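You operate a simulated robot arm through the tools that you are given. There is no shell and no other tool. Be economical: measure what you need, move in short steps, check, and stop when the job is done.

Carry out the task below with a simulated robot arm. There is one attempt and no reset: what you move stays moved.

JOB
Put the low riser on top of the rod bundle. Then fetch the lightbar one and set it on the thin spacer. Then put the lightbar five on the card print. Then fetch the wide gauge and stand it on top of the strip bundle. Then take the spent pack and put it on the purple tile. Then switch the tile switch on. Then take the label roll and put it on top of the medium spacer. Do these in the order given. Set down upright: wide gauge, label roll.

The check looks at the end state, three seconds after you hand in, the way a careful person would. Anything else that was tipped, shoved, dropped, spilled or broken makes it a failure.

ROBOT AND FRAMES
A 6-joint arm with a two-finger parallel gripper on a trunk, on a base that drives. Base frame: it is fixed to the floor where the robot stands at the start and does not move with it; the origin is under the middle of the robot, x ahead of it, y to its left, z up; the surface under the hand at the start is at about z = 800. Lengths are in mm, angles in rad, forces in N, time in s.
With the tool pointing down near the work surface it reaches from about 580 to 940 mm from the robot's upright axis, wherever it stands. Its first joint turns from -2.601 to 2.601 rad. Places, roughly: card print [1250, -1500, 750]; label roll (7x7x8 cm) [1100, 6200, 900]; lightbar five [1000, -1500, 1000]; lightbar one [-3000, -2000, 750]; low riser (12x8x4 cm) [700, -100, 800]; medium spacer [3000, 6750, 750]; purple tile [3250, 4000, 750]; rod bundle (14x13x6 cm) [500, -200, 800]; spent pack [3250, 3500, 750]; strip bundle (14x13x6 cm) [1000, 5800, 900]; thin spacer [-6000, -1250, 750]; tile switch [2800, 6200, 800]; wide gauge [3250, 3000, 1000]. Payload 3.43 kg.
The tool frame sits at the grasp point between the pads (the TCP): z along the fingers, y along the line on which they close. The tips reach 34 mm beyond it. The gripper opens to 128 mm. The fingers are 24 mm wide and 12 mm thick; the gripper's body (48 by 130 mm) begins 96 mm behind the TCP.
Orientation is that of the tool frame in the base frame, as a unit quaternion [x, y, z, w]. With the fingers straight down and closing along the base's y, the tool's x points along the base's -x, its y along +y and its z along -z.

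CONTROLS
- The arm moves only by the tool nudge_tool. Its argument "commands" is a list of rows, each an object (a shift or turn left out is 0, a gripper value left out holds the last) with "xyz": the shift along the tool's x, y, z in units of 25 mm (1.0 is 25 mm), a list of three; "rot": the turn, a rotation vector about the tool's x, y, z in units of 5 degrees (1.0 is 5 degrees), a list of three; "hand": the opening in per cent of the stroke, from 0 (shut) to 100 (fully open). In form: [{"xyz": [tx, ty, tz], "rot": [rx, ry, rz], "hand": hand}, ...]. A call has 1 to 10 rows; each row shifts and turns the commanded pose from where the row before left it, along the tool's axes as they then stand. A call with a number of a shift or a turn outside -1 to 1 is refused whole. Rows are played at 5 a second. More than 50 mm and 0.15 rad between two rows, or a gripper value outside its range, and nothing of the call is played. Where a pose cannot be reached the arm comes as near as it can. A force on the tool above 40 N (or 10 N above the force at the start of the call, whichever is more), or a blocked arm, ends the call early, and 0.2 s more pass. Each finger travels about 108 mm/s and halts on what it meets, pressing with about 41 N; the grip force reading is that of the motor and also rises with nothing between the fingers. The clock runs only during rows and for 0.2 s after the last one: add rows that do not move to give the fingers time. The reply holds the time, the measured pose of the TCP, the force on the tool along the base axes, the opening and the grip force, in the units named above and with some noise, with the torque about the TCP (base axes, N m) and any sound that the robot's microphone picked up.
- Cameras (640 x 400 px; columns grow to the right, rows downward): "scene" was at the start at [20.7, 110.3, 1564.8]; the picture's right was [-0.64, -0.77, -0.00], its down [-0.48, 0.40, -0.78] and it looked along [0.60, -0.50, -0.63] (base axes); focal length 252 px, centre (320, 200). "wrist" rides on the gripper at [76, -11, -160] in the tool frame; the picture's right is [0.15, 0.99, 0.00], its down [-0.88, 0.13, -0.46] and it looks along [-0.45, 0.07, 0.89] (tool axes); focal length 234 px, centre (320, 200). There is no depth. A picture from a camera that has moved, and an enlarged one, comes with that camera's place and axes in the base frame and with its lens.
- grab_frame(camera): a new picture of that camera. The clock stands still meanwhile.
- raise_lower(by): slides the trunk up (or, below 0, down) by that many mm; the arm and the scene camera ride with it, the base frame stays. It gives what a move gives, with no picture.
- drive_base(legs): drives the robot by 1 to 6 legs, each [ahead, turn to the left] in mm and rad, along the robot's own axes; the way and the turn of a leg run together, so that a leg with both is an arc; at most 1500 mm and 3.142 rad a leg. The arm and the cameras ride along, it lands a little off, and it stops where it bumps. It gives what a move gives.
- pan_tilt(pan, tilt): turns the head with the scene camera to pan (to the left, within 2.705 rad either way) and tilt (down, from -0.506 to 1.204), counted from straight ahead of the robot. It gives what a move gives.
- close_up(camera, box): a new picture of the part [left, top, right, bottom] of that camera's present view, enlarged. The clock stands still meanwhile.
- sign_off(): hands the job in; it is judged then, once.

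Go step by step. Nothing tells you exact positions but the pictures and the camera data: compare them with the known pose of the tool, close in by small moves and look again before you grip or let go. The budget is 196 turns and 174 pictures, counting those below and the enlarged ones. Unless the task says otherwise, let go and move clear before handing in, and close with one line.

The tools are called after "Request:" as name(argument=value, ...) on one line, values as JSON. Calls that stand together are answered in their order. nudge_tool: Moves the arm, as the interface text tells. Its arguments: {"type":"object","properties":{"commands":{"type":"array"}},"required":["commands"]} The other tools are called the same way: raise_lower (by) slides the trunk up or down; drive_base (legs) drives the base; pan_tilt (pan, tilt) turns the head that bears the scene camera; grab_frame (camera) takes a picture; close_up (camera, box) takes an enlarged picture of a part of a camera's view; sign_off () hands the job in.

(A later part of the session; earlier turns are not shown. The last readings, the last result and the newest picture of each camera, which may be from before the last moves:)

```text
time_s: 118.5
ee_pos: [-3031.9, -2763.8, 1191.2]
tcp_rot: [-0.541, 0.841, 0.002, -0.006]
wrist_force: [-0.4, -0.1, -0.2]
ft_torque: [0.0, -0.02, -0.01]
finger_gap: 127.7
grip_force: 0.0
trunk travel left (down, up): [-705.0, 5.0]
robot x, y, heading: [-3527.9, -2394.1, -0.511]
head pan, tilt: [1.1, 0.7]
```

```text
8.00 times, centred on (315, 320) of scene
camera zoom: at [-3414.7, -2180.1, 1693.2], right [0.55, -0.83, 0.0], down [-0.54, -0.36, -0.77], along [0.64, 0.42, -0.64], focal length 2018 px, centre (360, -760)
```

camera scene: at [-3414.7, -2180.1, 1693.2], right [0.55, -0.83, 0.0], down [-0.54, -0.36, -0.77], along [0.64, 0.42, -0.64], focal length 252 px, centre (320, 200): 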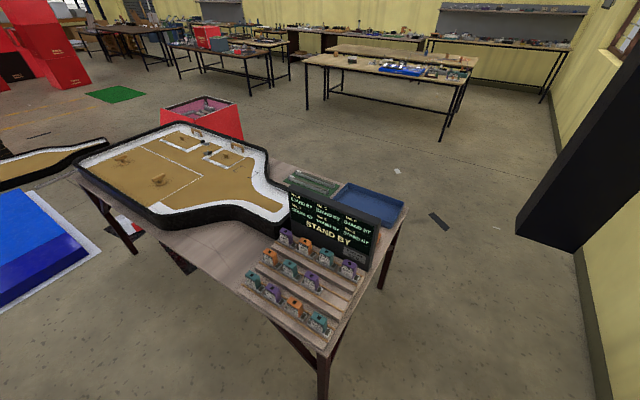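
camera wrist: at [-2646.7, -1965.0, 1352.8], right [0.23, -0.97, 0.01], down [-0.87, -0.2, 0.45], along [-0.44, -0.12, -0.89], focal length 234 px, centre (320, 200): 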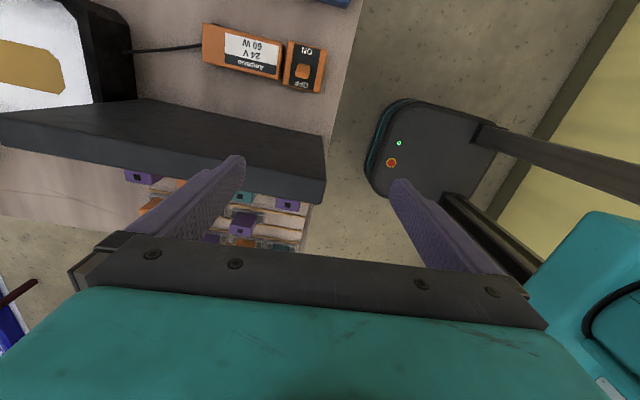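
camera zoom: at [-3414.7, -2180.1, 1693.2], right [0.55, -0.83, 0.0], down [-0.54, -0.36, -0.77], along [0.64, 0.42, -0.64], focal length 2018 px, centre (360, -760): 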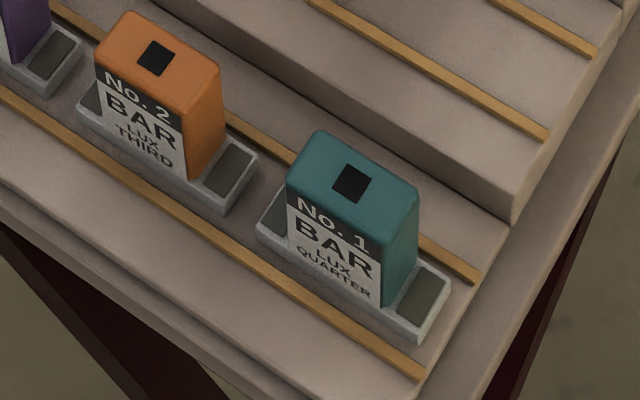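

Lightbar one is the teal "No. 1 BAR" block at about (-3092,-1965); five is missing from the rack, so it is elsewhere. I reposition on this (-x) side facing +x to grip it.

Request:
drive_base(legs=[[0, -0.54], [-507, 0], [0, 1.05]])

Request:
raise_lower(by=-130)

Request:
pan_tilt(pan=0, tilt=0.75)

Request:
grab_frame(camera="scene")

Request:
grab_frame(camera="wrist")

```text
time_s: 127.5
ee_pos: [-3169.2, -2016.5, 1192.5]
tcp_rot: [0.748, -0.663, -0.002, 0.007]
wrist_force: [-1.3, 0.1, -0.1]
ft_torque: [0.08, -0.07, -0.02]
finger_gap: 128.1
grip_force: 0.0
trunk travel left (down, up): [-705.0, 5.0]
robot x, y, heading: [-3787.6, -1923.7, 0.033]
head pan, tilt: [1.1, 0.7]
```

```text
time_s: 129.1
ee_pos: [-3166.7, -2014.0, 1061.6]
tcp_rot: [0.749, -0.663, -0.002, 0.007]
wrist_force: [-0.1, -0.9, 0.2]
ft_torque: [-0.02, -0.01, 0.0]
finger_gap: 127.9
grip_force: 0.0
trunk travel left (down, up): [-575.0, 135.0]
robot x, y, heading: [-3785.2, -1926.7, 0.029]
head pan, tilt: [1.1, 0.7]
```

```text
time_s: 130.4
ee_pos: [-3168.5, -2015.7, 1061.4]
tcp_rot: [0.748, -0.663, -0.001, 0.007]
wrist_force: [-0.4, -0.1, -0.1]
ft_torque: [-0.01, -0.03, -0.01]
finger_gap: 128.1
grip_force: 0.1
trunk travel left (down, up): [-575.0, 135.0]
robot x, y, heading: [-3787.3, -1921.9, 0.028]
head pan, tilt: [0.0, 0.75]
```

```text
138 pictures are left
camera scene: at [-3752.5, -1755.6, 1558.9], right [0.03, -1.0, 0.0], down [-0.68, -0.02, -0.73], along [0.73, 0.02, -0.68], focal length 252 px, centre (320, 200)
```

scene: 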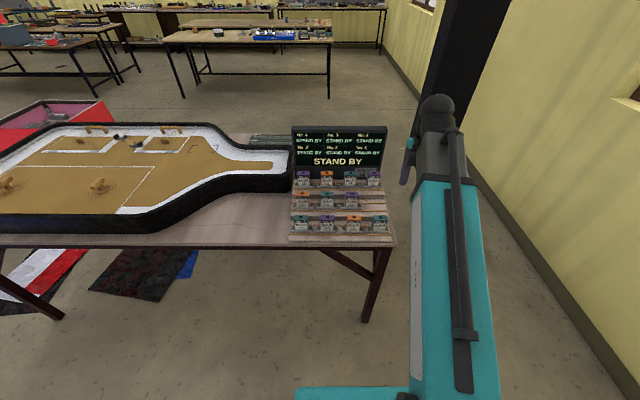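

```text
137 pictures are left
camera wrist: at [-3146.1, -2087.2, 1221.9], right [-0.96, -0.26, 0.01], down [-0.23, 0.86, 0.45], along [-0.13, 0.43, -0.89], focal length 234 px, centre (320, 200)
```

wrist: 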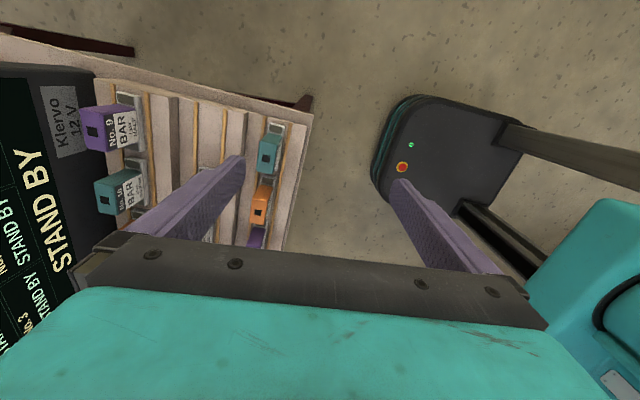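

No. 1's block is at about (-3095,-1967), row along y. Align the hand (closing along x), narrow the fingers and descend partway, then look.

Request:
nudge_tool(commands=[{"rot": [0, 0, 1], "hand": 50}, {"rot": [0, 0, 0.4]}, {"xyz": [-0.64, -0.98, 0]}, {"xyz": [-0.64, -0.98, 0]}, {"xyz": [-0.64, -0.98, 0]}, {"xyz": [0, 0, 1]}, {"xyz": [0, 0, 1]}, {"xyz": [0, 0, 1]}, {"xyz": [0, 0, 1]}, {}])

Request:
grab_frame(camera="wrist")

Request:
close_up(camera="scene", box=[280, 150, 440, 250])

```text
time_s: 132.6
ee_pos: [-3094.9, -1968.3, 957.5]
tcp_rot: [-0.707, 0.708, 0.001, -0.007]
wrist_force: [-0.1, -0.2, 0.1]
ft_torque: [0.02, -0.01, 0.02]
finger_gap: 64.1
grip_force: 0.0
trunk travel left (down, up): [-575.0, 135.0]
robot x, y, heading: [-3786.4, -1928.3, 0.029]
head pan, tilt: [0.0, 0.75]
```

```text
136 pictures are left
camera wrist: at [-3083.5, -2042.9, 1118.6], right [-0.99, -0.14, 0.01], down [-0.12, 0.89, 0.45], along [-0.08, 0.44, -0.89], focal length 234 px, centre (320, 200)
```

wrist: 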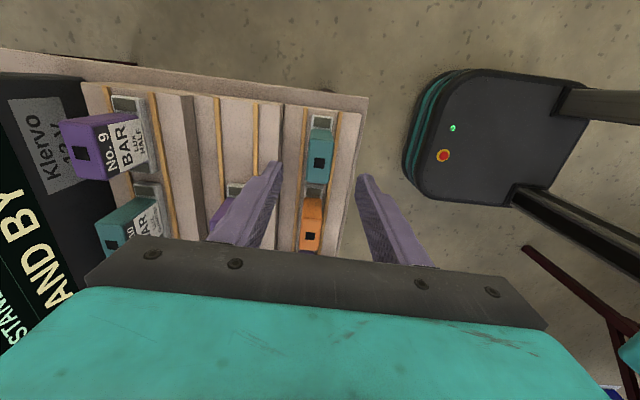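

```text
4.00 times, centred on (360, 200) of scene
camera zoom: at [-3752.4, -1755.6, 1558.9], right [0.03, -1.0, 0.0], down [-0.68, -0.02, -0.73], along [0.73, 0.02, -0.68], focal length 1009 px, centre (160, 200)
```

zoom: 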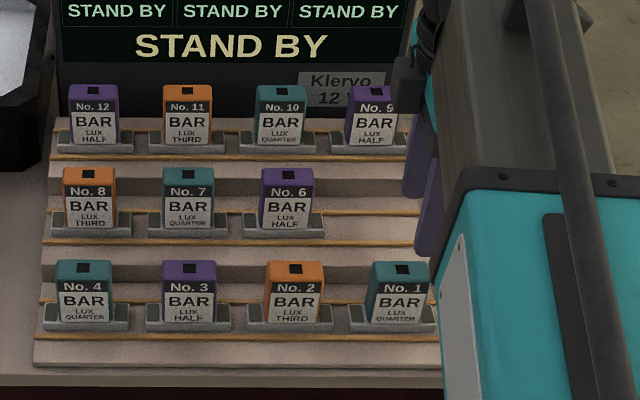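

Block top is about z=865, tray bottom about 791. Narrow the opening and descend to just over it, checking alignment.

Request:
nudge_tool(commands=[{"xyz": [-0.24, 0.08, 0], "hand": 42}, {"xyz": [0, 0, 1]}, {"xyz": [0, 0, 1]}, {"xyz": [0, 0, 0.4]}, {}])

Request:
close_up(camera="wrist", box=[220, 80, 420, 280])

Request:
close_up(camera="scene", box=[340, 180, 440, 250])

```text
time_s: 133.8
ee_pos: [-3099.8, -1960.7, 900.1]
tcp_rot: [-0.707, 0.707, 0.001, -0.007]
wrist_force: [0.0, -0.4, 0.3]
ft_torque: [-0.04, -0.02, -0.02]
finger_gap: 54.0
grip_force: 0.2
trunk travel left (down, up): [-575.0, 135.0]
robot x, y, heading: [-3784.7, -1923.8, 0.028]
head pan, tilt: [0.0, 0.75]
```

```text
2.00 times, centred on (320, 180) of wrist
camera zoom: at [-3086.7, -2035.8, 1060.5], right [-0.99, -0.14, 0.01], down [-0.12, 0.89, 0.45], along [-0.08, 0.44, -0.89], focal length 468 px, centre (320, 240)
```

zoom: 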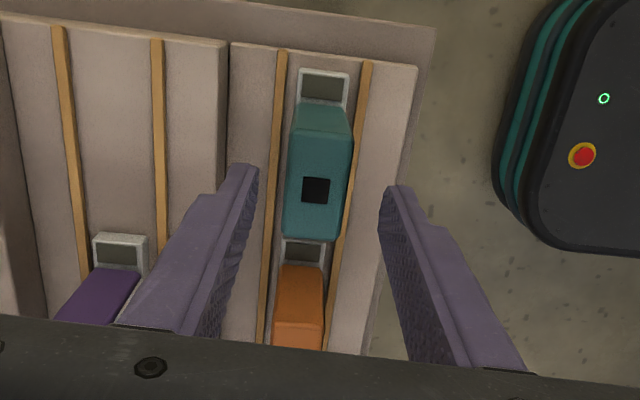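

```text
5.71 times, centred on (390, 215) of scene
camera zoom: at [-3752.5, -1755.6, 1558.9], right [0.03, -1.0, 0.0], down [-0.68, -0.02, -0.73], along [0.73, 0.02, -0.68], focal length 1442 px, centre (-80, 114)
```

zoom: 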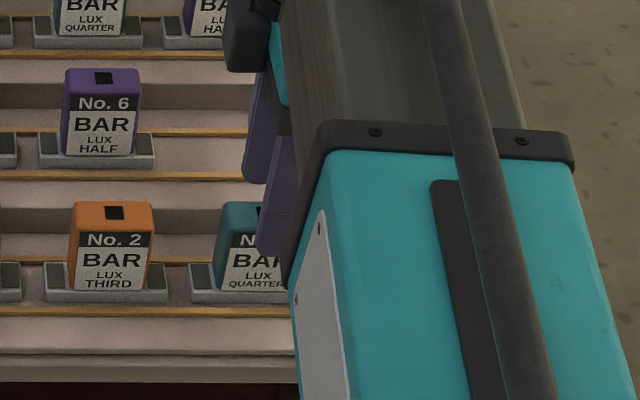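

Well centred. Descend and grip.

Request:
nudge_tool(commands=[{"xyz": [0.05, -0.03, 0.8]}, {"xyz": [0, 0, 0.85]}, {}, {"hand": 12}, {}, {}])

```text
time_s: 135.2
ee_pos: [-3099.2, -1964.9, 858.5]
tcp_rot: [-0.707, 0.707, 0.002, -0.007]
wrist_force: [0.8, -0.1, 2.8]
ft_torque: [0.01, -0.13, -0.01]
finger_gap: 27.3
grip_force: 40.9
trunk travel left (down, up): [-575.0, 135.0]
robot x, y, heading: [-3789.0, -1921.1, 0.03]
head pan, tilt: [0.0, 0.75]
```

Request:
nudge_tool(commands=[{"xyz": [0, 0, -0.5]}, {"xyz": [0, 0, -1]}, {"xyz": [0, 0, -1]}, {"xyz": [0, 0, -1]}, {"xyz": [0, 0, -1]}, {"xyz": [0, 0, -1]}, {"xyz": [0, 0, -1]}, {"xyz": [0, 0, -1]}, {"xyz": [0, 0, -1]}])

Request:
grab_frame(camera="wrist")

Request:
pan_tilt(pan=2.6, tilt=0.5)

Request:
grab_frame(camera="scene")

```text
time_s: 137.2
ee_pos: [-3092.7, -1961.8, 1073.8]
tcp_rot: [-0.706, 0.708, 0.002, -0.008]
wrist_force: [-0.4, 0.4, -1.9]
ft_torque: [-0.01, 0.03, 0.0]
finger_gap: 27.1
grip_force: 40.7
trunk travel left (down, up): [-575.0, 135.0]
robot x, y, heading: [-3786.7, -1923.8, 0.028]
head pan, tilt: [0.0, 0.75]
```

```text
132 pictures are left
camera wrist: at [-3080.5, -2036.2, 1233.0], right [-0.99, -0.14, 0.01], down [-0.12, 0.89, 0.45], along [-0.08, 0.44, -0.89], focal length 234 px, centre (320, 200)
```

wrist: 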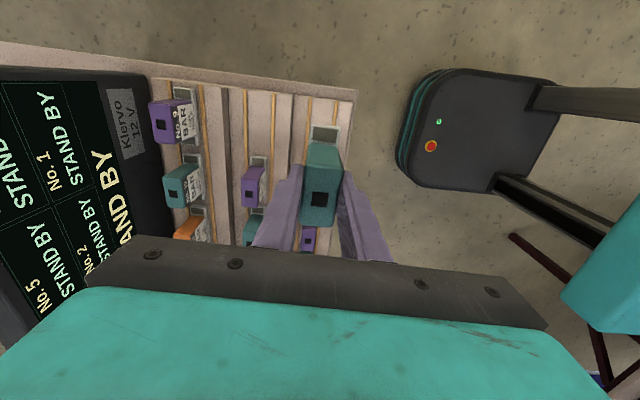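

```text
time_s: 139.6
ee_pos: [-3092.5, -1961.5, 1072.5]
tcp_rot: [-0.706, 0.708, 0.0, -0.007]
wrist_force: [0.1, -0.6, -1.5]
ft_torque: [0.06, -0.05, -0.03]
finger_gap: 27.1
grip_force: 41.0
trunk travel left (down, up): [-575.0, 135.0]
robot x, y, heading: [-3784.9, -1922.0, 0.029]
head pan, tilt: [2.601, 0.499]
```

```text
131 pictures are left
camera scene: at [-3914.5, -1713.4, 1580.9], right [0.49, 0.87, 0.0], down [0.42, -0.23, -0.88], along [-0.77, 0.43, -0.48], focal length 252 px, centre (320, 200)
```

scene: 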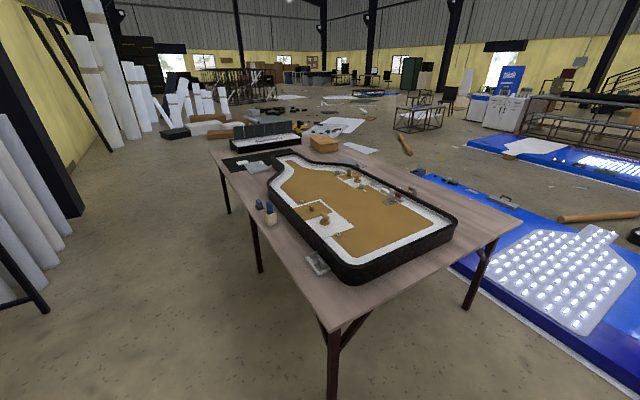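

Lightbar one is held. Zoom on the far table for the thin spacer.

Request:
close_up(camera="scene", box=[200, 110, 360, 210])

```text
4.00 times, centred on (280, 160) of scene
camera zoom: at [-3914.5, -1713.4, 1580.9], right [0.49, 0.87, 0.0], down [0.42, -0.23, -0.88], along [-0.77, 0.43, -0.48], focal length 1009 px, centre (480, 360)
```

zoom: 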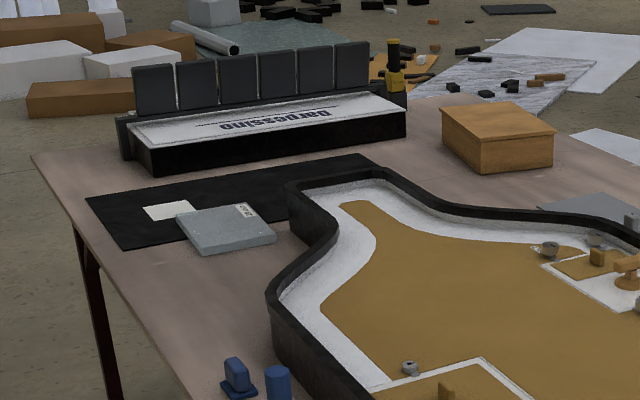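

The thin spacer is the grey slab on a black pad near (-6020,-1180). I reverse along the lane and turn to face it.

Request:
drive_base(legs=[[-1115, 0], [-1115, 0], [0, 1.54]])

Request:
pan_tilt(pan=0.0, tilt=0.75)

Request:
grab_frame(camera="scene")

Request:
grab_frame(camera="wrist")

```text
time_s: 157.1
ee_pos: [-5903.9, -1284.8, 1073.2]
tcp_rot: [0.999, -0.05, 0.004, 0.007]
wrist_force: [0.3, 0.7, -0.5]
ft_torque: [0.0, 0.03, 0.01]
finger_gap: 27.1
grip_force: 41.0
trunk travel left (down, up): [-575.0, 135.0]
robot x, y, heading: [-6039.0, -1966.5, 1.489]
head pan, tilt: [2.601, 0.499]
```

```text
time_s: 159.4
ee_pos: [-5904.0, -1284.8, 1072.4]
tcp_rot: [0.999, -0.051, 0.004, 0.007]
wrist_force: [-0.4, -0.5, -0.7]
ft_torque: [0.0, 0.02, -0.01]
finger_gap: 26.9
grip_force: 40.9
trunk travel left (down, up): [-575.0, 135.0]
robot x, y, heading: [-6038.6, -1969.6, 1.493]
head pan, tilt: [0.0, 0.75]
```

```text
129 pictures are left
camera scene: at [-6205.6, -1918.4, 1558.9], right [1.0, -0.08, 0.0], down [-0.05, -0.68, -0.73], along [0.06, 0.73, -0.68], focal length 252 px, centre (320, 200)
```

scene: 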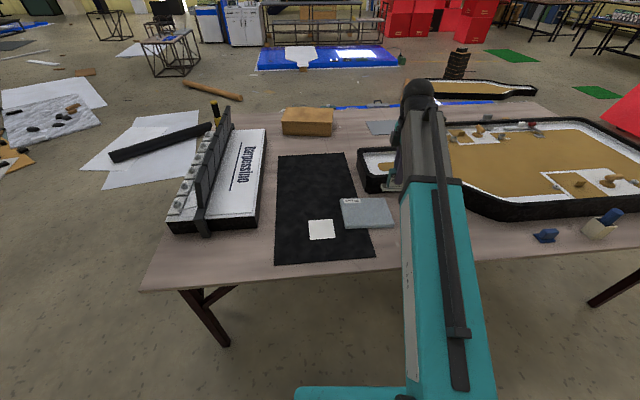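

```text
128 pictures are left
camera wrist: at [-5828.6, -1279.2, 1232.8], right [0.05, -1.0, 0.01], down [-0.89, -0.03, 0.45], along [-0.45, -0.03, -0.89], focal length 234 px, centre (320, 200)
```

wrist: 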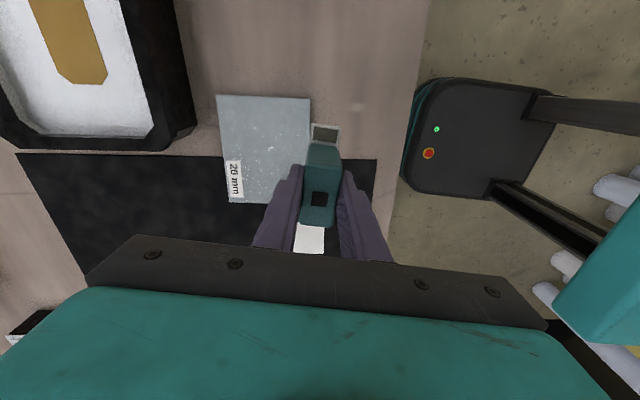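

The "26 mm" slab's centre is about (-5960,-1180). Move over, square up, and descend most of the way.

Request:
nudge_tool(commands=[{"xyz": [-0.6625, -0.99, 0]}, {"xyz": [-0.6625, -0.99, 0]}, {"xyz": [-0.6625, -0.99, 0]}, {"xyz": [-0.6625, -0.99, 0]}, {"rot": [0, 0, -1]}, {"rot": [0, 0, -0.15]}, {"xyz": [0, 0, 1]}, {"xyz": [0, 0, 1]}, {"xyz": [0, 0, 1]}, {"xyz": [0, 0, 1]}])

Request:
nudge_tool(commands=[{"xyz": [0, 0, 1]}, {"xyz": [0, 0, 1]}, {"xyz": [0, 0, 1]}, {}])

Request:
grab_frame(camera="wrist")

Request:
close_up(camera="scene", box=[300, 160, 440, 260])

```text
time_s: 161.6
ee_pos: [-5960.1, -1181.2, 970.0]
tcp_rot: [1.0, -0.001, 0.004, 0.007]
wrist_force: [-0.7, 0.5, -2.0]
ft_torque: [-0.02, -0.02, -0.01]
finger_gap: 27.2
grip_force: 41.2
trunk travel left (down, up): [-575.0, 135.0]
robot x, y, heading: [-6039.4, -1964.0, 1.493]
head pan, tilt: [0.0, 0.75]
```

```text
time_s: 162.6
ee_pos: [-5960.6, -1181.8, 895.1]
tcp_rot: [1.0, -0.001, 0.004, 0.006]
wrist_force: [-0.6, 0.6, -0.8]
ft_torque: [0.0, 0.04, 0.02]
finger_gap: 27.1
grip_force: 40.8
trunk travel left (down, up): [-575.0, 135.0]
robot x, y, heading: [-6039.6, -1970.1, 1.492]
head pan, tilt: [0.0, 0.75]
```

```text
127 pictures are left
camera wrist: at [-5886.2, -1169.0, 1056.3], right [0.15, -0.99, 0.01], down [-0.88, -0.12, 0.45], along [-0.44, -0.08, -0.89], focal length 234 px, centre (320, 200)
```

wrist: 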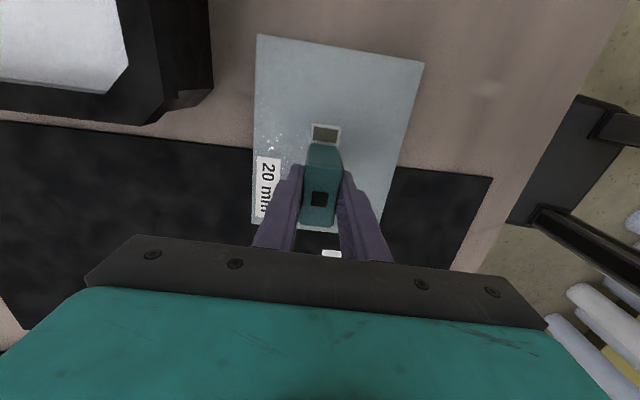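

```text
4.00 times, centred on (370, 210) of scene
camera zoom: at [-6205.6, -1918.3, 1558.9], right [1.0, -0.08, 0.0], down [-0.05, -0.68, -0.73], along [0.06, 0.73, -0.68], focal length 1009 px, centre (120, 160)
```

zoom: 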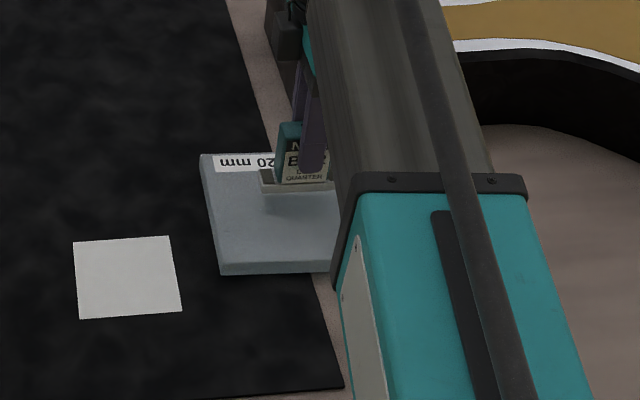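

Label reads 20 mm: the thin spacer. Centred; descend to near contact, then finely.

Request:
nudge_tool(commands=[{"xyz": [-0.1, 0.3, 0.8]}, {"xyz": [0, 0, 0.6]}, {"xyz": [0, 0, 0.2]}, {}])

Request:
close_up(camera="scene", box=[300, 160, 440, 260])

```text
time_s: 163.2
ee_pos: [-5960.5, -1187.6, 874.7]
tcp_rot: [1.0, 0.001, 0.004, 0.001]
wrist_force: [-0.8, -6.8, 24.2]
ft_torque: [-0.53, 0.19, -0.01]
finger_gap: 27.1
grip_force: 40.6
trunk travel left (down, up): [-575.0, 135.0]
robot x, y, heading: [-6038.6, -1967.2, 1.49]
head pan, tilt: [0.0, 0.75]
stopped in row 2: the force on the tool passed its limit at 54 N (the readings are from after the stop); the commanded pose is now the measured one
```

```text
4.00 times, centred on (370, 210) of scene
camera zoom: at [-6205.7, -1921.0, 1559.5], right [1.0, -0.08, 0.0], down [-0.05, -0.68, -0.73], along [0.06, 0.73, -0.68], focal length 1009 px, centre (120, 160)
```

zoom: 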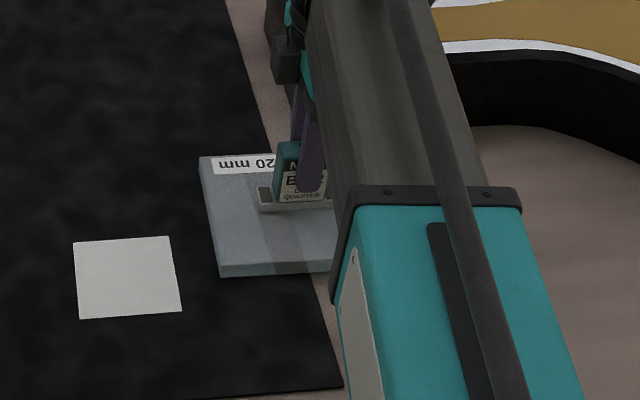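

Contact at z≈875: the tray is on the spacer. Ease off, release and rise.

Request:
nudge_tool(commands=[{"xyz": [0, 0, -0.05]}, {}])

Request:
nudge_tool(commands=[{"hand": 28}, {"hand": 42}, {}, {"xyz": [0, 0, -1]}, {"xyz": [0, 0, -1]}, {"xyz": [0, 0, -1]}, {"xyz": [0, 0, -1]}, {"xyz": [0, 0, -1]}, {"xyz": [0, 0, -1]}, {"xyz": [0, 0, -1]}])

Request:
grab_frame(camera="wrist")

```text
time_s: 163.8
ee_pos: [-5960.1, -1186.3, 874.6]
tcp_rot: [1.0, -0.001, 0.004, 0.0]
wrist_force: [0.5, -4.9, 25.0]
ft_torque: [-0.41, 0.16, -0.02]
finger_gap: 26.9
grip_force: 41.3
trunk travel left (down, up): [-575.0, 135.0]
robot x, y, heading: [-6037.2, -1969.5, 1.492]
head pan, tilt: [0.0, 0.75]
```

```text
time_s: 166.0
ee_pos: [-5960.2, -1184.7, 1048.0]
tcp_rot: [1.0, 0.0, 0.004, 0.002]
wrist_force: [-0.6, -1.1, 0.3]
ft_torque: [0.0, 0.01, -0.02]
finger_gap: 54.0
grip_force: 0.0
trunk travel left (down, up): [-575.0, 135.0]
robot x, y, heading: [-6036.5, -1965.3, 1.494]
head pan, tilt: [0.0, 0.75]
```

```text
124 pictures are left
camera wrist: at [-5886.4, -1173.8, 1207.6], right [0.15, -0.99, 0.0], down [-0.88, -0.13, 0.45], along [-0.44, -0.07, -0.89], focal length 234 px, centre (320, 200)
```

wrist: 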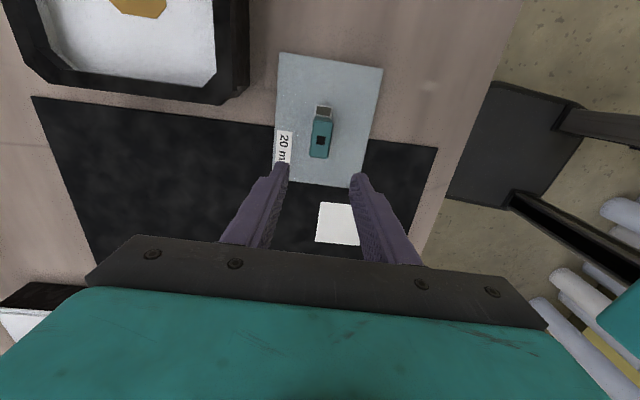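

Lightbar one stands on the thin spacer. Next, lightbar five near (1000,-1500). I tuck the arm, raise the trunk a bit, and drive back east along the wall lane.

Request:
nudge_tool(commands=[{"xyz": [0, 1, -0.5]}, {"xyz": [0, 1, -0.5]}, {"xyz": [0, 1, -0.5]}, {"xyz": [0, 1, 0]}, {"xyz": [0, 1, 0]}, {"xyz": [0, 1, 0]}])

Request:
raise_lower(by=90)

Request:
drive_base(legs=[[0, -1.69], [1040, 0], [1040, 0], [0, 0.197]])

```text
time_s: 167.4
ee_pos: [-5961.3, -1337.5, 1083.7]
tcp_rot: [1.0, -0.001, 0.004, 0.001]
wrist_force: [0.4, -0.8, 0.5]
ft_torque: [0.0, -0.01, 0.03]
finger_gap: 53.7
grip_force: 0.0
trunk travel left (down, up): [-575.0, 135.0]
robot x, y, heading: [-6036.2, -1972.0, 1.488]
head pan, tilt: [0.0, 0.75]
```

```text
time_s: 168.6
ee_pos: [-5961.3, -1337.3, 1173.2]
tcp_rot: [1.0, 0.0, 0.004, 0.001]
wrist_force: [-0.3, 0.3, 0.2]
ft_torque: [0.02, 0.01, 0.02]
finger_gap: 53.4
grip_force: 0.1
trunk travel left (down, up): [-665.0, 45.0]
robot x, y, heading: [-6037.5, -1970.5, 1.487]
head pan, tilt: [0.0, 0.75]
```

```text
time_s: 186.7
ee_pos: [-3404.5, -2344.8, 1173.0]
tcp_rot: [0.745, -0.667, 0.002, 0.003]
wrist_force: [1.2, 0.3, 0.4]
ft_torque: [0.03, 0.02, 0.0]
finger_gap: 53.9
grip_force: 0.1
trunk travel left (down, up): [-665.0, 45.0]
robot x, y, heading: [-4043.8, -2330.6, 0.024]
head pan, tilt: [0.0, 0.75]
```

Request:
drive_base(legs=[[0, -0.05], [1500, 0], [1500, 0], [0, 0.08], [1200, 0]])

Request:
pan_tilt(pan=0.5, tilt=0.4)

Request:
grab_frame(camera="scene")

```text
time_s: 210.7
ee_pos: [782.3, -2135.2, 1174.5]
tcp_rot: [0.777, -0.629, 0.002, 0.003]
wrist_force: [0.2, -0.4, 0.0]
ft_torque: [-0.01, 0.04, -0.01]
finger_gap: 54.0
grip_force: 0.0
trunk travel left (down, up): [-665.0, 45.0]
robot x, y, heading: [148.1, -2187.6, 0.123]
head pan, tilt: [0.0, 0.75]
```

```text
time_s: 211.7
ee_pos: [781.6, -2135.2, 1172.7]
tcp_rot: [0.778, -0.629, 0.002, 0.003]
wrist_force: [0.3, 0.0, -0.4]
ft_torque: [0.01, -0.02, -0.01]
finger_gap: 53.9
grip_force: 0.1
trunk travel left (down, up): [-665.0, 45.0]
robot x, y, heading: [147.2, -2188.4, 0.122]
head pan, tilt: [0.499, 0.4]
```

```text
123 pictures are left
camera scene: at [158.0, -1973.0, 1680.0], right [0.58, -0.81, 0.0], down [-0.32, -0.23, -0.92], along [0.75, 0.54, -0.39], focal length 252 px, centre (320, 200)
```

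scene: 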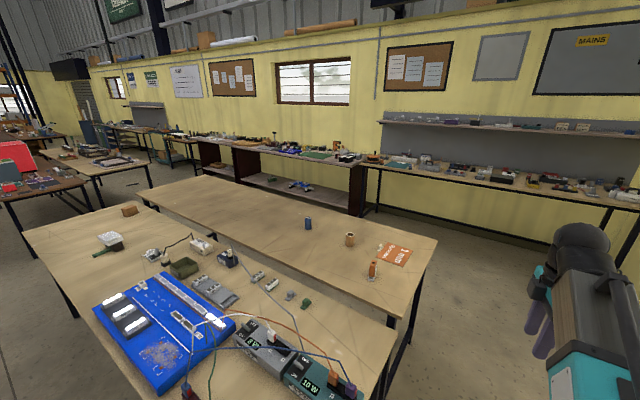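

Request:
close_up(camera="scene", box=[290, 200, 430, 300])

Request:
close_up(camera="scene", box=[80, 210, 400, 400])

```text
4.00 times, centred on (360, 250) of scene
camera zoom: at [158.0, -1973.0, 1680.0], right [0.58, -0.81, 0.0], down [-0.32, -0.23, -0.92], along [0.75, 0.54, -0.39], focal length 1009 px, centre (160, 0)
```

zoom: 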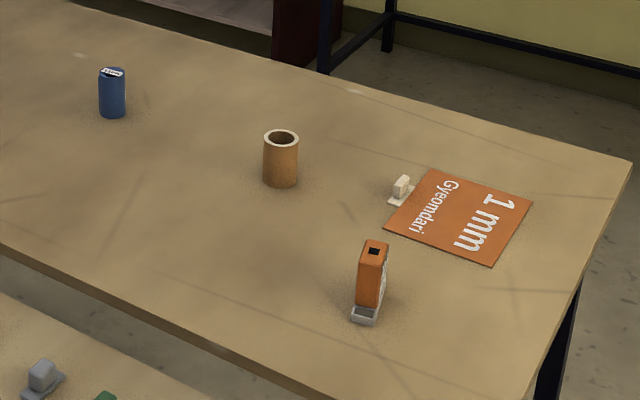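

```text
2.00 times, centred on (240, 305) of scene
camera zoom: at [158.0, -1973.0, 1680.0], right [0.58, -0.81, 0.0], down [-0.32, -0.23, -0.92], along [0.75, 0.54, -0.39], focal length 505 px, centre (480, -10)
```

zoom: 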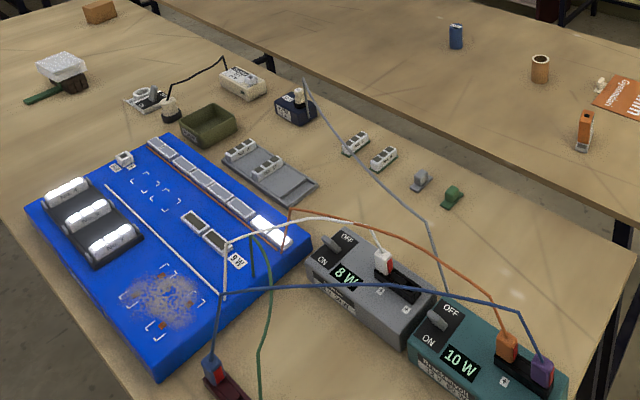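

The orange block on the far bench beside the orange "1 mm" card must be lightbar five. I drive to that bench's end and face it.

Request:
drive_base(legs=[[0, -0.264], [1074, 0], [0, 1.713]])

Request:
pan_tilt(pan=0.0, tilt=0.75)

Request:
grab_frame(camera="scene")

Request:
grab_frame(camera="wrist")

```text
time_s: 224.6
ee_pos: [1205.1, -1683.3, 1173.5]
tcp_rot: [0.999, 0.054, 0.004, 0.0]
wrist_force: [1.0, 0.2, -0.2]
ft_torque: [0.01, 0.05, 0.0]
finger_gap: 53.7
grip_force: 0.0
trunk travel left (down, up): [-665.0, 45.0]
robot x, y, heading: [1151.9, -2323.3, 1.58]
head pan, tilt: [0.499, 0.4]
```

```text
time_s: 225.5
ee_pos: [1205.6, -1684.8, 1173.4]
tcp_rot: [0.999, 0.053, 0.004, 0.0]
wrist_force: [0.7, -0.2, 0.0]
ft_torque: [0.0, -0.01, -0.01]
finger_gap: 53.8
grip_force: 0.0
trunk travel left (down, up): [-665.0, 45.0]
robot x, y, heading: [1148.3, -2319.2, 1.579]
head pan, tilt: [0.0, 0.75]
```

```text
120 pictures are left
camera scene: at [980.6, -2286.0, 1649.0], right [1.0, 0.01, 0.0], down [0.01, -0.68, -0.73], along [-0.01, 0.73, -0.68], focal length 252 px, centre (320, 200)
```

scene: 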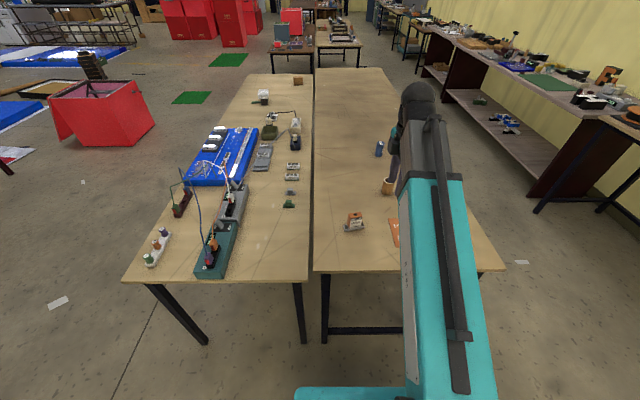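

```text
119 pictures are left
camera wrist: at [1278.1, -1664.5, 1333.9], right [0.25, -0.97, 0.0], down [-0.86, -0.22, 0.45], along [-0.43, -0.12, -0.89], focal length 234 px, centre (320, 200)
```

wrist: 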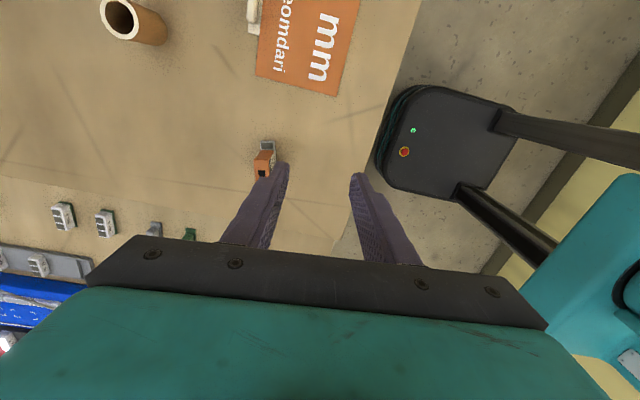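

Request:
close_up(camera="scene", box=[320, 180, 440, 280])

Request:
close_up(camera="wrist", box=[220, 0, 420, 200])

```text
4.00 times, centred on (380, 230) of scene
camera zoom: at [980.6, -2286.0, 1649.0], right [1.0, 0.01, 0.0], down [0.01, -0.68, -0.73], along [-0.01, 0.73, -0.68], focal length 1009 px, centre (80, 80)
```

zoom: 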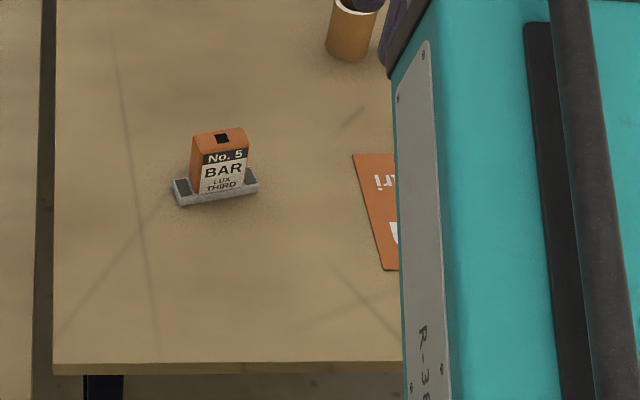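

```text
2.00 times, centred on (320, 100) of wrist
camera zoom: at [1278.1, -1664.5, 1333.9], right [0.25, -0.97, 0.0], down [-0.86, -0.22, 0.45], along [-0.43, -0.12, -0.89], focal length 468 px, centre (320, 400)
```

zoom: 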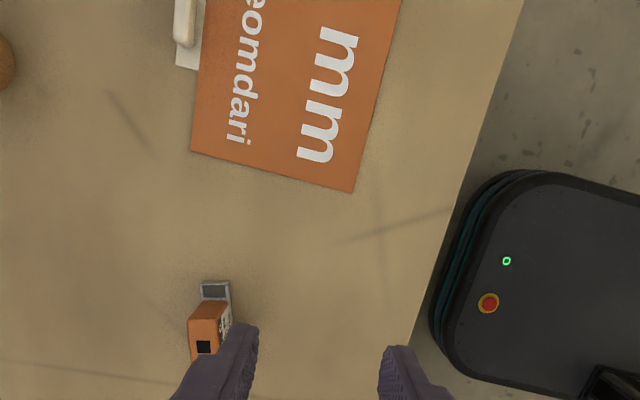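

"No. 5" confirmed at about (1110,-1599), turned ~15°, table near z=858; the card's centre is about (1355,-1625). Align and descend above the block.

Request:
nudge_tool(commands=[{"rot": [0, 0, -1]}, {"rot": [0, 0, -0.72]}, {"xyz": [-0.566, -0.852, 0]}, {"xyz": [-0.566, -0.852, 0]}, {"xyz": [-0.566, -0.852, 0]}, {"xyz": [-0.566, -0.852, 0]}, {"xyz": [-0.566, -0.852, 0]}, {"xyz": [0, 0, 1]}, {"xyz": [0, 0, 1]}, {"xyz": [0, 0, 1]}])

Request:
nudge_tool(commands=[{"xyz": [0, 0, 1]}, {"xyz": [0, 0, 1]}, {"xyz": [0, 0, 1]}, {"xyz": [0, 0, 1]}, {}])

Request:
close_up(camera="wrist", box=[220, 80, 420, 280])

Request:
close_up(camera="scene", box=[310, 180, 430, 280])

```text
time_s: 227.7
ee_pos: [1111.0, -1598.7, 1096.8]
tcp_rot: [0.992, 0.128, 0.003, 0.001]
wrist_force: [-0.1, -0.9, 0.5]
ft_torque: [0.01, -0.02, 0.0]
finger_gap: 53.7
grip_force: 0.0
trunk travel left (down, up): [-665.0, 45.0]
robot x, y, heading: [1149.0, -2316.1, 1.579]
head pan, tilt: [0.0, 0.75]
```

```text
time_s: 228.9
ee_pos: [1113.2, -1599.4, 996.6]
tcp_rot: [0.992, 0.128, 0.004, 0.002]
wrist_force: [0.3, -0.3, 0.0]
ft_torque: [0.03, 0.02, 0.03]
finger_gap: 53.8
grip_force: 0.1
trunk travel left (down, up): [-665.0, 45.0]
robot x, y, heading: [1149.5, -2319.8, 1.578]
head pan, tilt: [0.0, 0.75]
```

```text
2.00 times, centred on (320, 180) of wrist
camera zoom: at [1181.2, -1570.1, 1156.7], right [0.39, -0.92, 0.0], down [-0.82, -0.35, 0.45], along [-0.41, -0.18, -0.89], focal length 468 px, centre (320, 240)
```

zoom: 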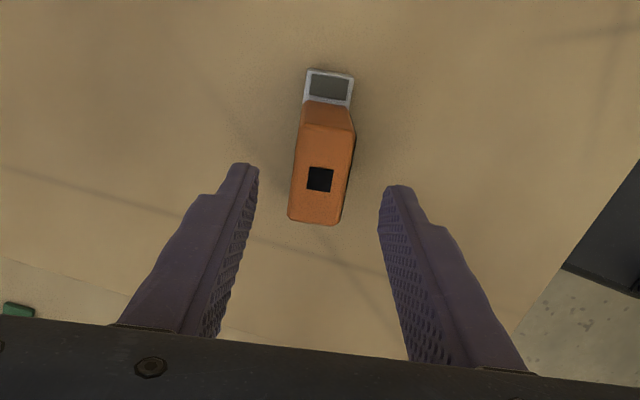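

```text
4.00 times, centred on (370, 230) of scene
camera zoom: at [980.3, -2286.1, 1648.9], right [1.0, 0.01, 0.0], down [0.01, -0.68, -0.73], along [-0.01, 0.73, -0.68], focal length 1009 px, centre (120, 80)
```

zoom: 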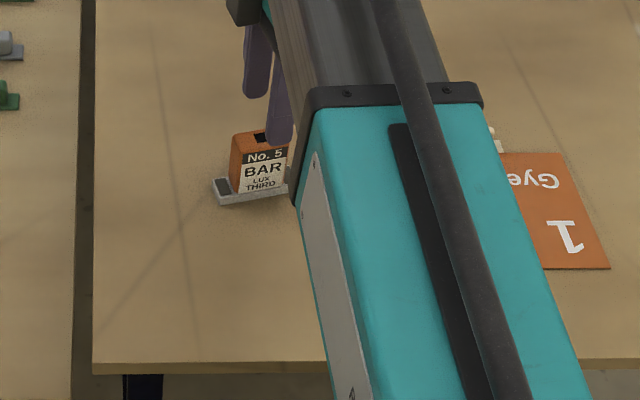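

Aligned. Descend and grip.

Request:
nudge_tool(commands=[{"xyz": [-0.12, 0.06, 1]}, {"xyz": [0, 0, 1]}, {"xyz": [0, 0, 0.7]}, {}, {"hand": 12}, {}, {}])

Request:
close_up(camera="wrist", box=[220, 80, 420, 280])

```text
time_s: 230.5
ee_pos: [1109.7, -1603.0, 929.0]
tcp_rot: [0.992, 0.128, 0.004, 0.001]
wrist_force: [-0.1, 0.1, 3.1]
ft_torque: [0.1, 0.08, 0.0]
finger_gap: 27.1
grip_force: 41.8
trunk travel left (down, up): [-665.0, 45.0]
robot x, y, heading: [1149.6, -2321.2, 1.583]
head pan, tilt: [0.0, 0.75]
```

```text
2.00 times, centred on (320, 180) of wrist
camera zoom: at [1178.9, -1573.0, 1090.4], right [0.39, -0.92, 0.0], down [-0.82, -0.35, 0.45], along [-0.41, -0.18, -0.89], focal length 468 px, centre (320, 240)
```

zoom: 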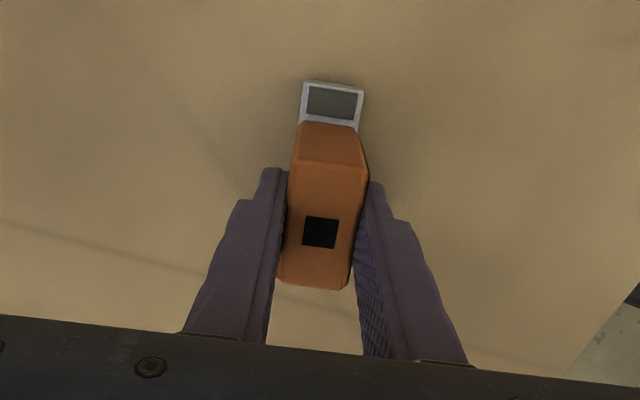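

Held. Lift and carry over the card, then look.

Request:
nudge_tool(commands=[{"xyz": [0, 0, -0.5]}, {"xyz": [0, 0, -1]}, {"xyz": [0, 0, -1]}, {"xyz": [0, 0, -1]}])

Request:
nudge_tool(commands=[{"xyz": [0.925, 0.334, 0]}, {"xyz": [0.925, 0.334, 0]}, {"xyz": [0.925, 0.334, 0]}, {"xyz": [0.925, 0.334, 0]}, {"xyz": [0.925, 0.334, 0]}, {"xyz": [0.925, 0.334, 0]}, {"xyz": [0.925, 0.334, 0]}, {"xyz": [0.925, 0.334, 0]}, {"xyz": [0.925, 0.334, 0]}, {"xyz": [0.925, 0.334, 0]}])

Request:
grab_frame(camera="wrist")

Request:
grab_frame(camera="scene")

```text
time_s: 231.5
ee_pos: [1107.2, -1603.0, 1018.1]
tcp_rot: [0.992, 0.128, 0.004, 0.001]
wrist_force: [0.1, -0.6, -2.0]
ft_torque: [-0.01, -0.01, 0.06]
finger_gap: 27.4
grip_force: 41.2
trunk travel left (down, up): [-665.0, 45.0]
robot x, y, heading: [1149.0, -2324.8, 1.585]
head pan, tilt: [0.0, 0.75]
```

```text
time_s: 233.7
ee_pos: [1351.7, -1621.4, 1017.6]
tcp_rot: [0.992, 0.127, 0.004, 0.001]
wrist_force: [-0.4, -0.1, -0.6]
ft_torque: [0.02, 0.02, 0.0]
finger_gap: 27.3
grip_force: 41.0
trunk travel left (down, up): [-665.0, 45.0]
robot x, y, heading: [1148.5, -2318.3, 1.585]
head pan, tilt: [0.0, 0.75]
```

```text
113 pictures are left
camera wrist: at [1420.4, -1590.4, 1177.7], right [0.39, -0.92, 0.0], down [-0.82, -0.35, 0.45], along [-0.41, -0.18, -0.89], focal length 234 px, centre (320, 200)
```

wrist: 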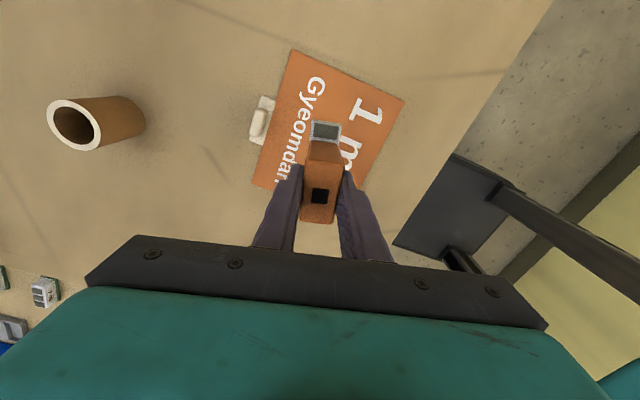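

```text
112 pictures are left
camera scene: at [980.6, -2285.9, 1648.9], right [1.0, 0.01, 0.0], down [0.01, -0.68, -0.73], along [-0.01, 0.73, -0.68], focal length 252 px, centre (320, 200)
```

scene: 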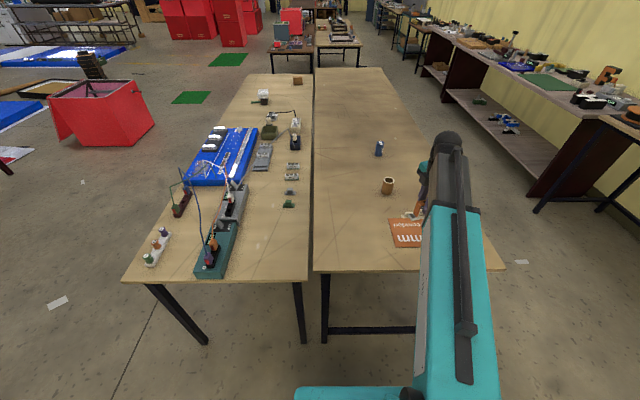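

Centred over the card. Lower to near contact, then finely.

Request:
nudge_tool(commands=[{"xyz": [0, 0.1, 1]}, {"xyz": [0, 0, 1]}, {"xyz": [0, 0, 1]}, {"xyz": [0, 0, 0.3]}, {"xyz": [0, 0, 0.1]}, {}])

Request:
nudge_tool(commands=[{"xyz": [0, 0, 0.06]}, {"xyz": [0, 0, 0.06]}, {}])

```text
time_s: 235.1
ee_pos: [1353.9, -1624.0, 933.5]
tcp_rot: [0.992, 0.129, 0.004, 0.001]
wrist_force: [0.9, -0.6, -0.6]
ft_torque: [0.01, 0.0, 0.01]
finger_gap: 27.6
grip_force: 40.8
trunk travel left (down, up): [-665.0, 45.0]
robot x, y, heading: [1149.4, -2318.8, 1.582]
head pan, tilt: [0.0, 0.75]
```

```text
time_s: 235.9
ee_pos: [1354.1, -1624.9, 933.3]
tcp_rot: [0.992, 0.128, 0.003, 0.0]
wrist_force: [-1.1, 5.0, 13.3]
ft_torque: [0.23, 0.32, 0.0]
finger_gap: 27.2
grip_force: 40.8
trunk travel left (down, up): [-665.0, 45.0]
robot x, y, heading: [1149.6, -2321.0, 1.582]
head pan, tilt: [0.0, 0.75]
```

Contact at 13 N: release and rise.

Request:
nudge_tool(commands=[{"hand": 28}, {"hand": 42}, {}, {"xyz": [0, 0, -1]}, {"xyz": [0, 0, -1]}, {"xyz": [0, 0, -1]}, {"xyz": [0, 0, -1]}, {"xyz": [0, 0, -1]}, {"xyz": [0, 0, -1]}, {"xyz": [0, 0, -1]}])

Request:
grab_frame(camera="wrist")

Request:
pan_tilt(pan=-0.3, tilt=0.3)

Request:
grab_frame(camera="scene")

```text
time_s: 238.1
ee_pos: [1352.8, -1627.9, 1108.3]
tcp_rot: [0.992, 0.128, 0.004, 0.001]
wrist_force: [0.1, 0.1, -1.0]
ft_torque: [-0.01, -0.01, 0.01]
finger_gap: 53.8
grip_force: 0.0
trunk travel left (down, up): [-665.0, 45.0]
robot x, y, heading: [1150.3, -2318.4, 1.581]
head pan, tilt: [0.0, 0.75]
```

```text
111 pictures are left
camera wrist: at [1422.1, -1597.5, 1268.6], right [0.39, -0.92, 0.0], down [-0.82, -0.35, 0.45], along [-0.41, -0.18, -0.89], focal length 234 px, centre (320, 200)
```

wrist: 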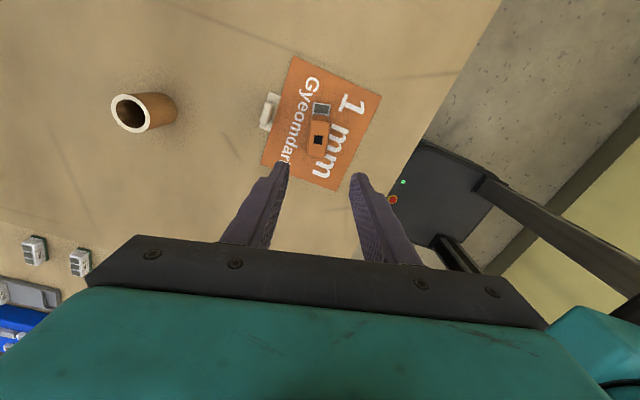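

```text
time_s: 239.0
ee_pos: [1352.6, -1628.2, 1107.6]
tcp_rot: [0.992, 0.128, 0.003, 0.001]
wrist_force: [-0.1, -0.2, -0.1]
ft_torque: [0.01, -0.04, -0.01]
finger_gap: 53.7
grip_force: 0.1
trunk travel left (down, up): [-665.0, 45.0]
robot x, y, heading: [1150.5, -2322.7, 1.584]
head pan, tilt: [-0.3, 0.3]
```

```text
110 pictures are left
camera scene: at [1007.8, -2279.3, 1689.2], right [0.96, -0.28, 0.0], down [-0.08, -0.28, -0.95], along [0.27, 0.92, -0.3], focal length 252 px, centre (320, 200)
```

scene: 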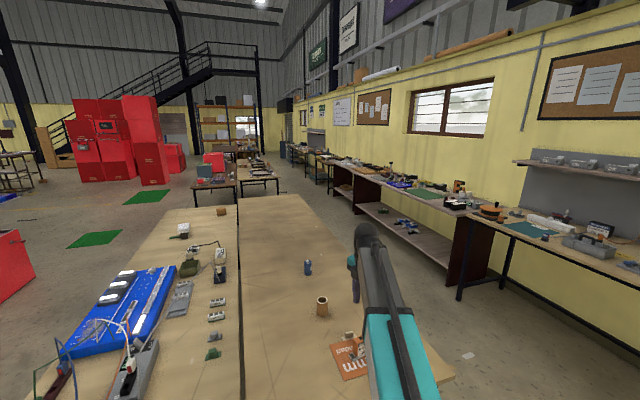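

Lightbar five is on the card. Next the wide gauge on the wall bench further along +y. I tuck the arm and drive round into the aisle.

Request:
nudge_tool(commands=[{"xyz": [0, 0, -1]}, {"xyz": [-0.957, 0.23, -0.3]}, {"xyz": [-0.957, 0.23, -0.3]}, {"xyz": [-0.957, 0.23, -0.3]}, {"xyz": [-0.957, 0.23, 0]}, {"xyz": [-0.957, 0.23, 0]}, {"xyz": [-0.957, 0.23, 0]}])

Request:
drive_base(legs=[[0, -1.585], [1030, 0], [0, 1.571], [1000, 0]])

Request:
pan_tilt(pan=0, tilt=0.3)

Request:
grab_frame(camera="scene")

```text
time_s: 240.6
ee_pos: [1221.5, -1694.0, 1153.5]
tcp_rot: [0.992, 0.129, 0.004, 0.002]
wrist_force: [-0.3, 0.4, 0.4]
ft_torque: [0.02, 0.02, -0.01]
finger_gap: 53.9
grip_force: 0.1
trunk travel left (down, up): [-665.0, 45.0]
robot x, y, heading: [1151.0, -2318.0, 1.584]
head pan, tilt: [-0.3, 0.3]
```

```text
time_s: 262.7
ee_pos: [2320.1, -696.1, 1153.1]
tcp_rot: [0.995, 0.102, 0.004, 0.001]
wrist_force: [1.4, 0.2, 0.3]
ft_torque: [0.0, 0.04, -0.02]
finger_gap: 53.9
grip_force: 0.0
trunk travel left (down, up): [-665.0, 45.0]
robot x, y, heading: [2215.1, -1319.5, 1.524]
head pan, tilt: [-0.3, 0.3]
```

```text
time_s: 263.5
ee_pos: [2320.0, -695.9, 1154.4]
tcp_rot: [0.995, 0.102, 0.003, 0.001]
wrist_force: [0.2, 1.0, -0.5]
ft_torque: [-0.02, 0.02, 0.01]
finger_gap: 53.9
grip_force: 0.1
trunk travel left (down, up): [-665.0, 45.0]
robot x, y, heading: [2213.0, -1314.2, 1.52]
head pan, tilt: [0.0, 0.3]
```

```text
109 pictures are left
camera scene: at [2045.0, -1264.9, 1689.3], right [1.0, -0.05, 0.0], down [-0.01, -0.3, -0.96], along [0.05, 0.95, -0.3], focal length 252 px, centre (320, 200)
```

scene: 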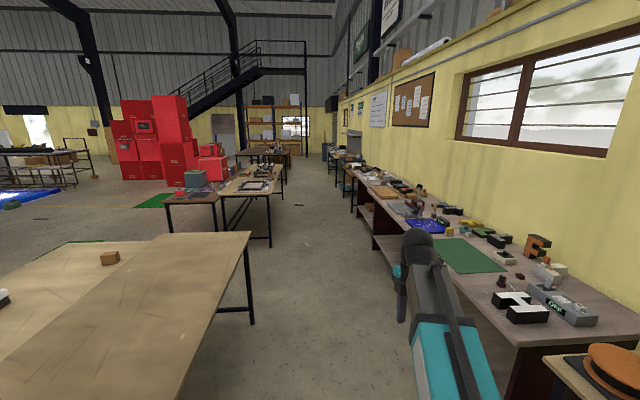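

Request:
drive_base(legs=[[0, 0.05], [1500, 0], [1500, 0], [500, 0]])

Request:
pan_tilt(pan=-0.9, tilt=0.4)

Request:
grab_frame(camera="scene")

```text
time_s: 283.3
ee_pos: [2098.6, 2792.3, 1153.7]
tcp_rot: [0.986, 0.165, 0.004, 0.0]
wrist_force: [0.3, 0.0, 0.9]
ft_torque: [-0.01, 0.03, 0.0]
finger_gap: 53.8
grip_force: 0.1
trunk travel left (down, up): [-665.0, 45.0]
robot x, y, heading: [2069.8, 2160.4, 1.652]
head pan, tilt: [0.0, 0.3]
```

```text
time_s: 284.5
ee_pos: [2097.3, 2791.2, 1152.9]
tcp_rot: [0.986, 0.165, 0.003, 0.001]
wrist_force: [0.4, -0.1, -0.3]
ft_torque: [-0.03, 0.02, 0.02]
finger_gap: 53.9
grip_force: 0.0
trunk travel left (down, up): [-665.0, 45.0]
robot x, y, heading: [2068.3, 2163.1, 1.651]
head pan, tilt: [-0.901, 0.4]
```

```text
108 pictures are left
camera scene: at [1971.0, 2163.6, 1680.0], right [0.68, -0.73, 0.0], down [-0.28, -0.27, -0.92], along [0.67, 0.63, -0.39], focal length 252 px, centre (320, 200)
```

scene: 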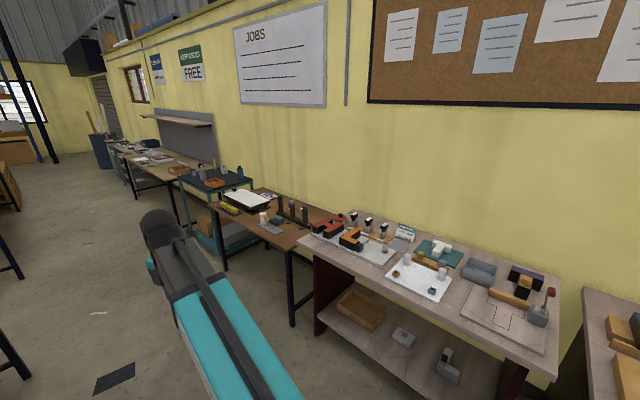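

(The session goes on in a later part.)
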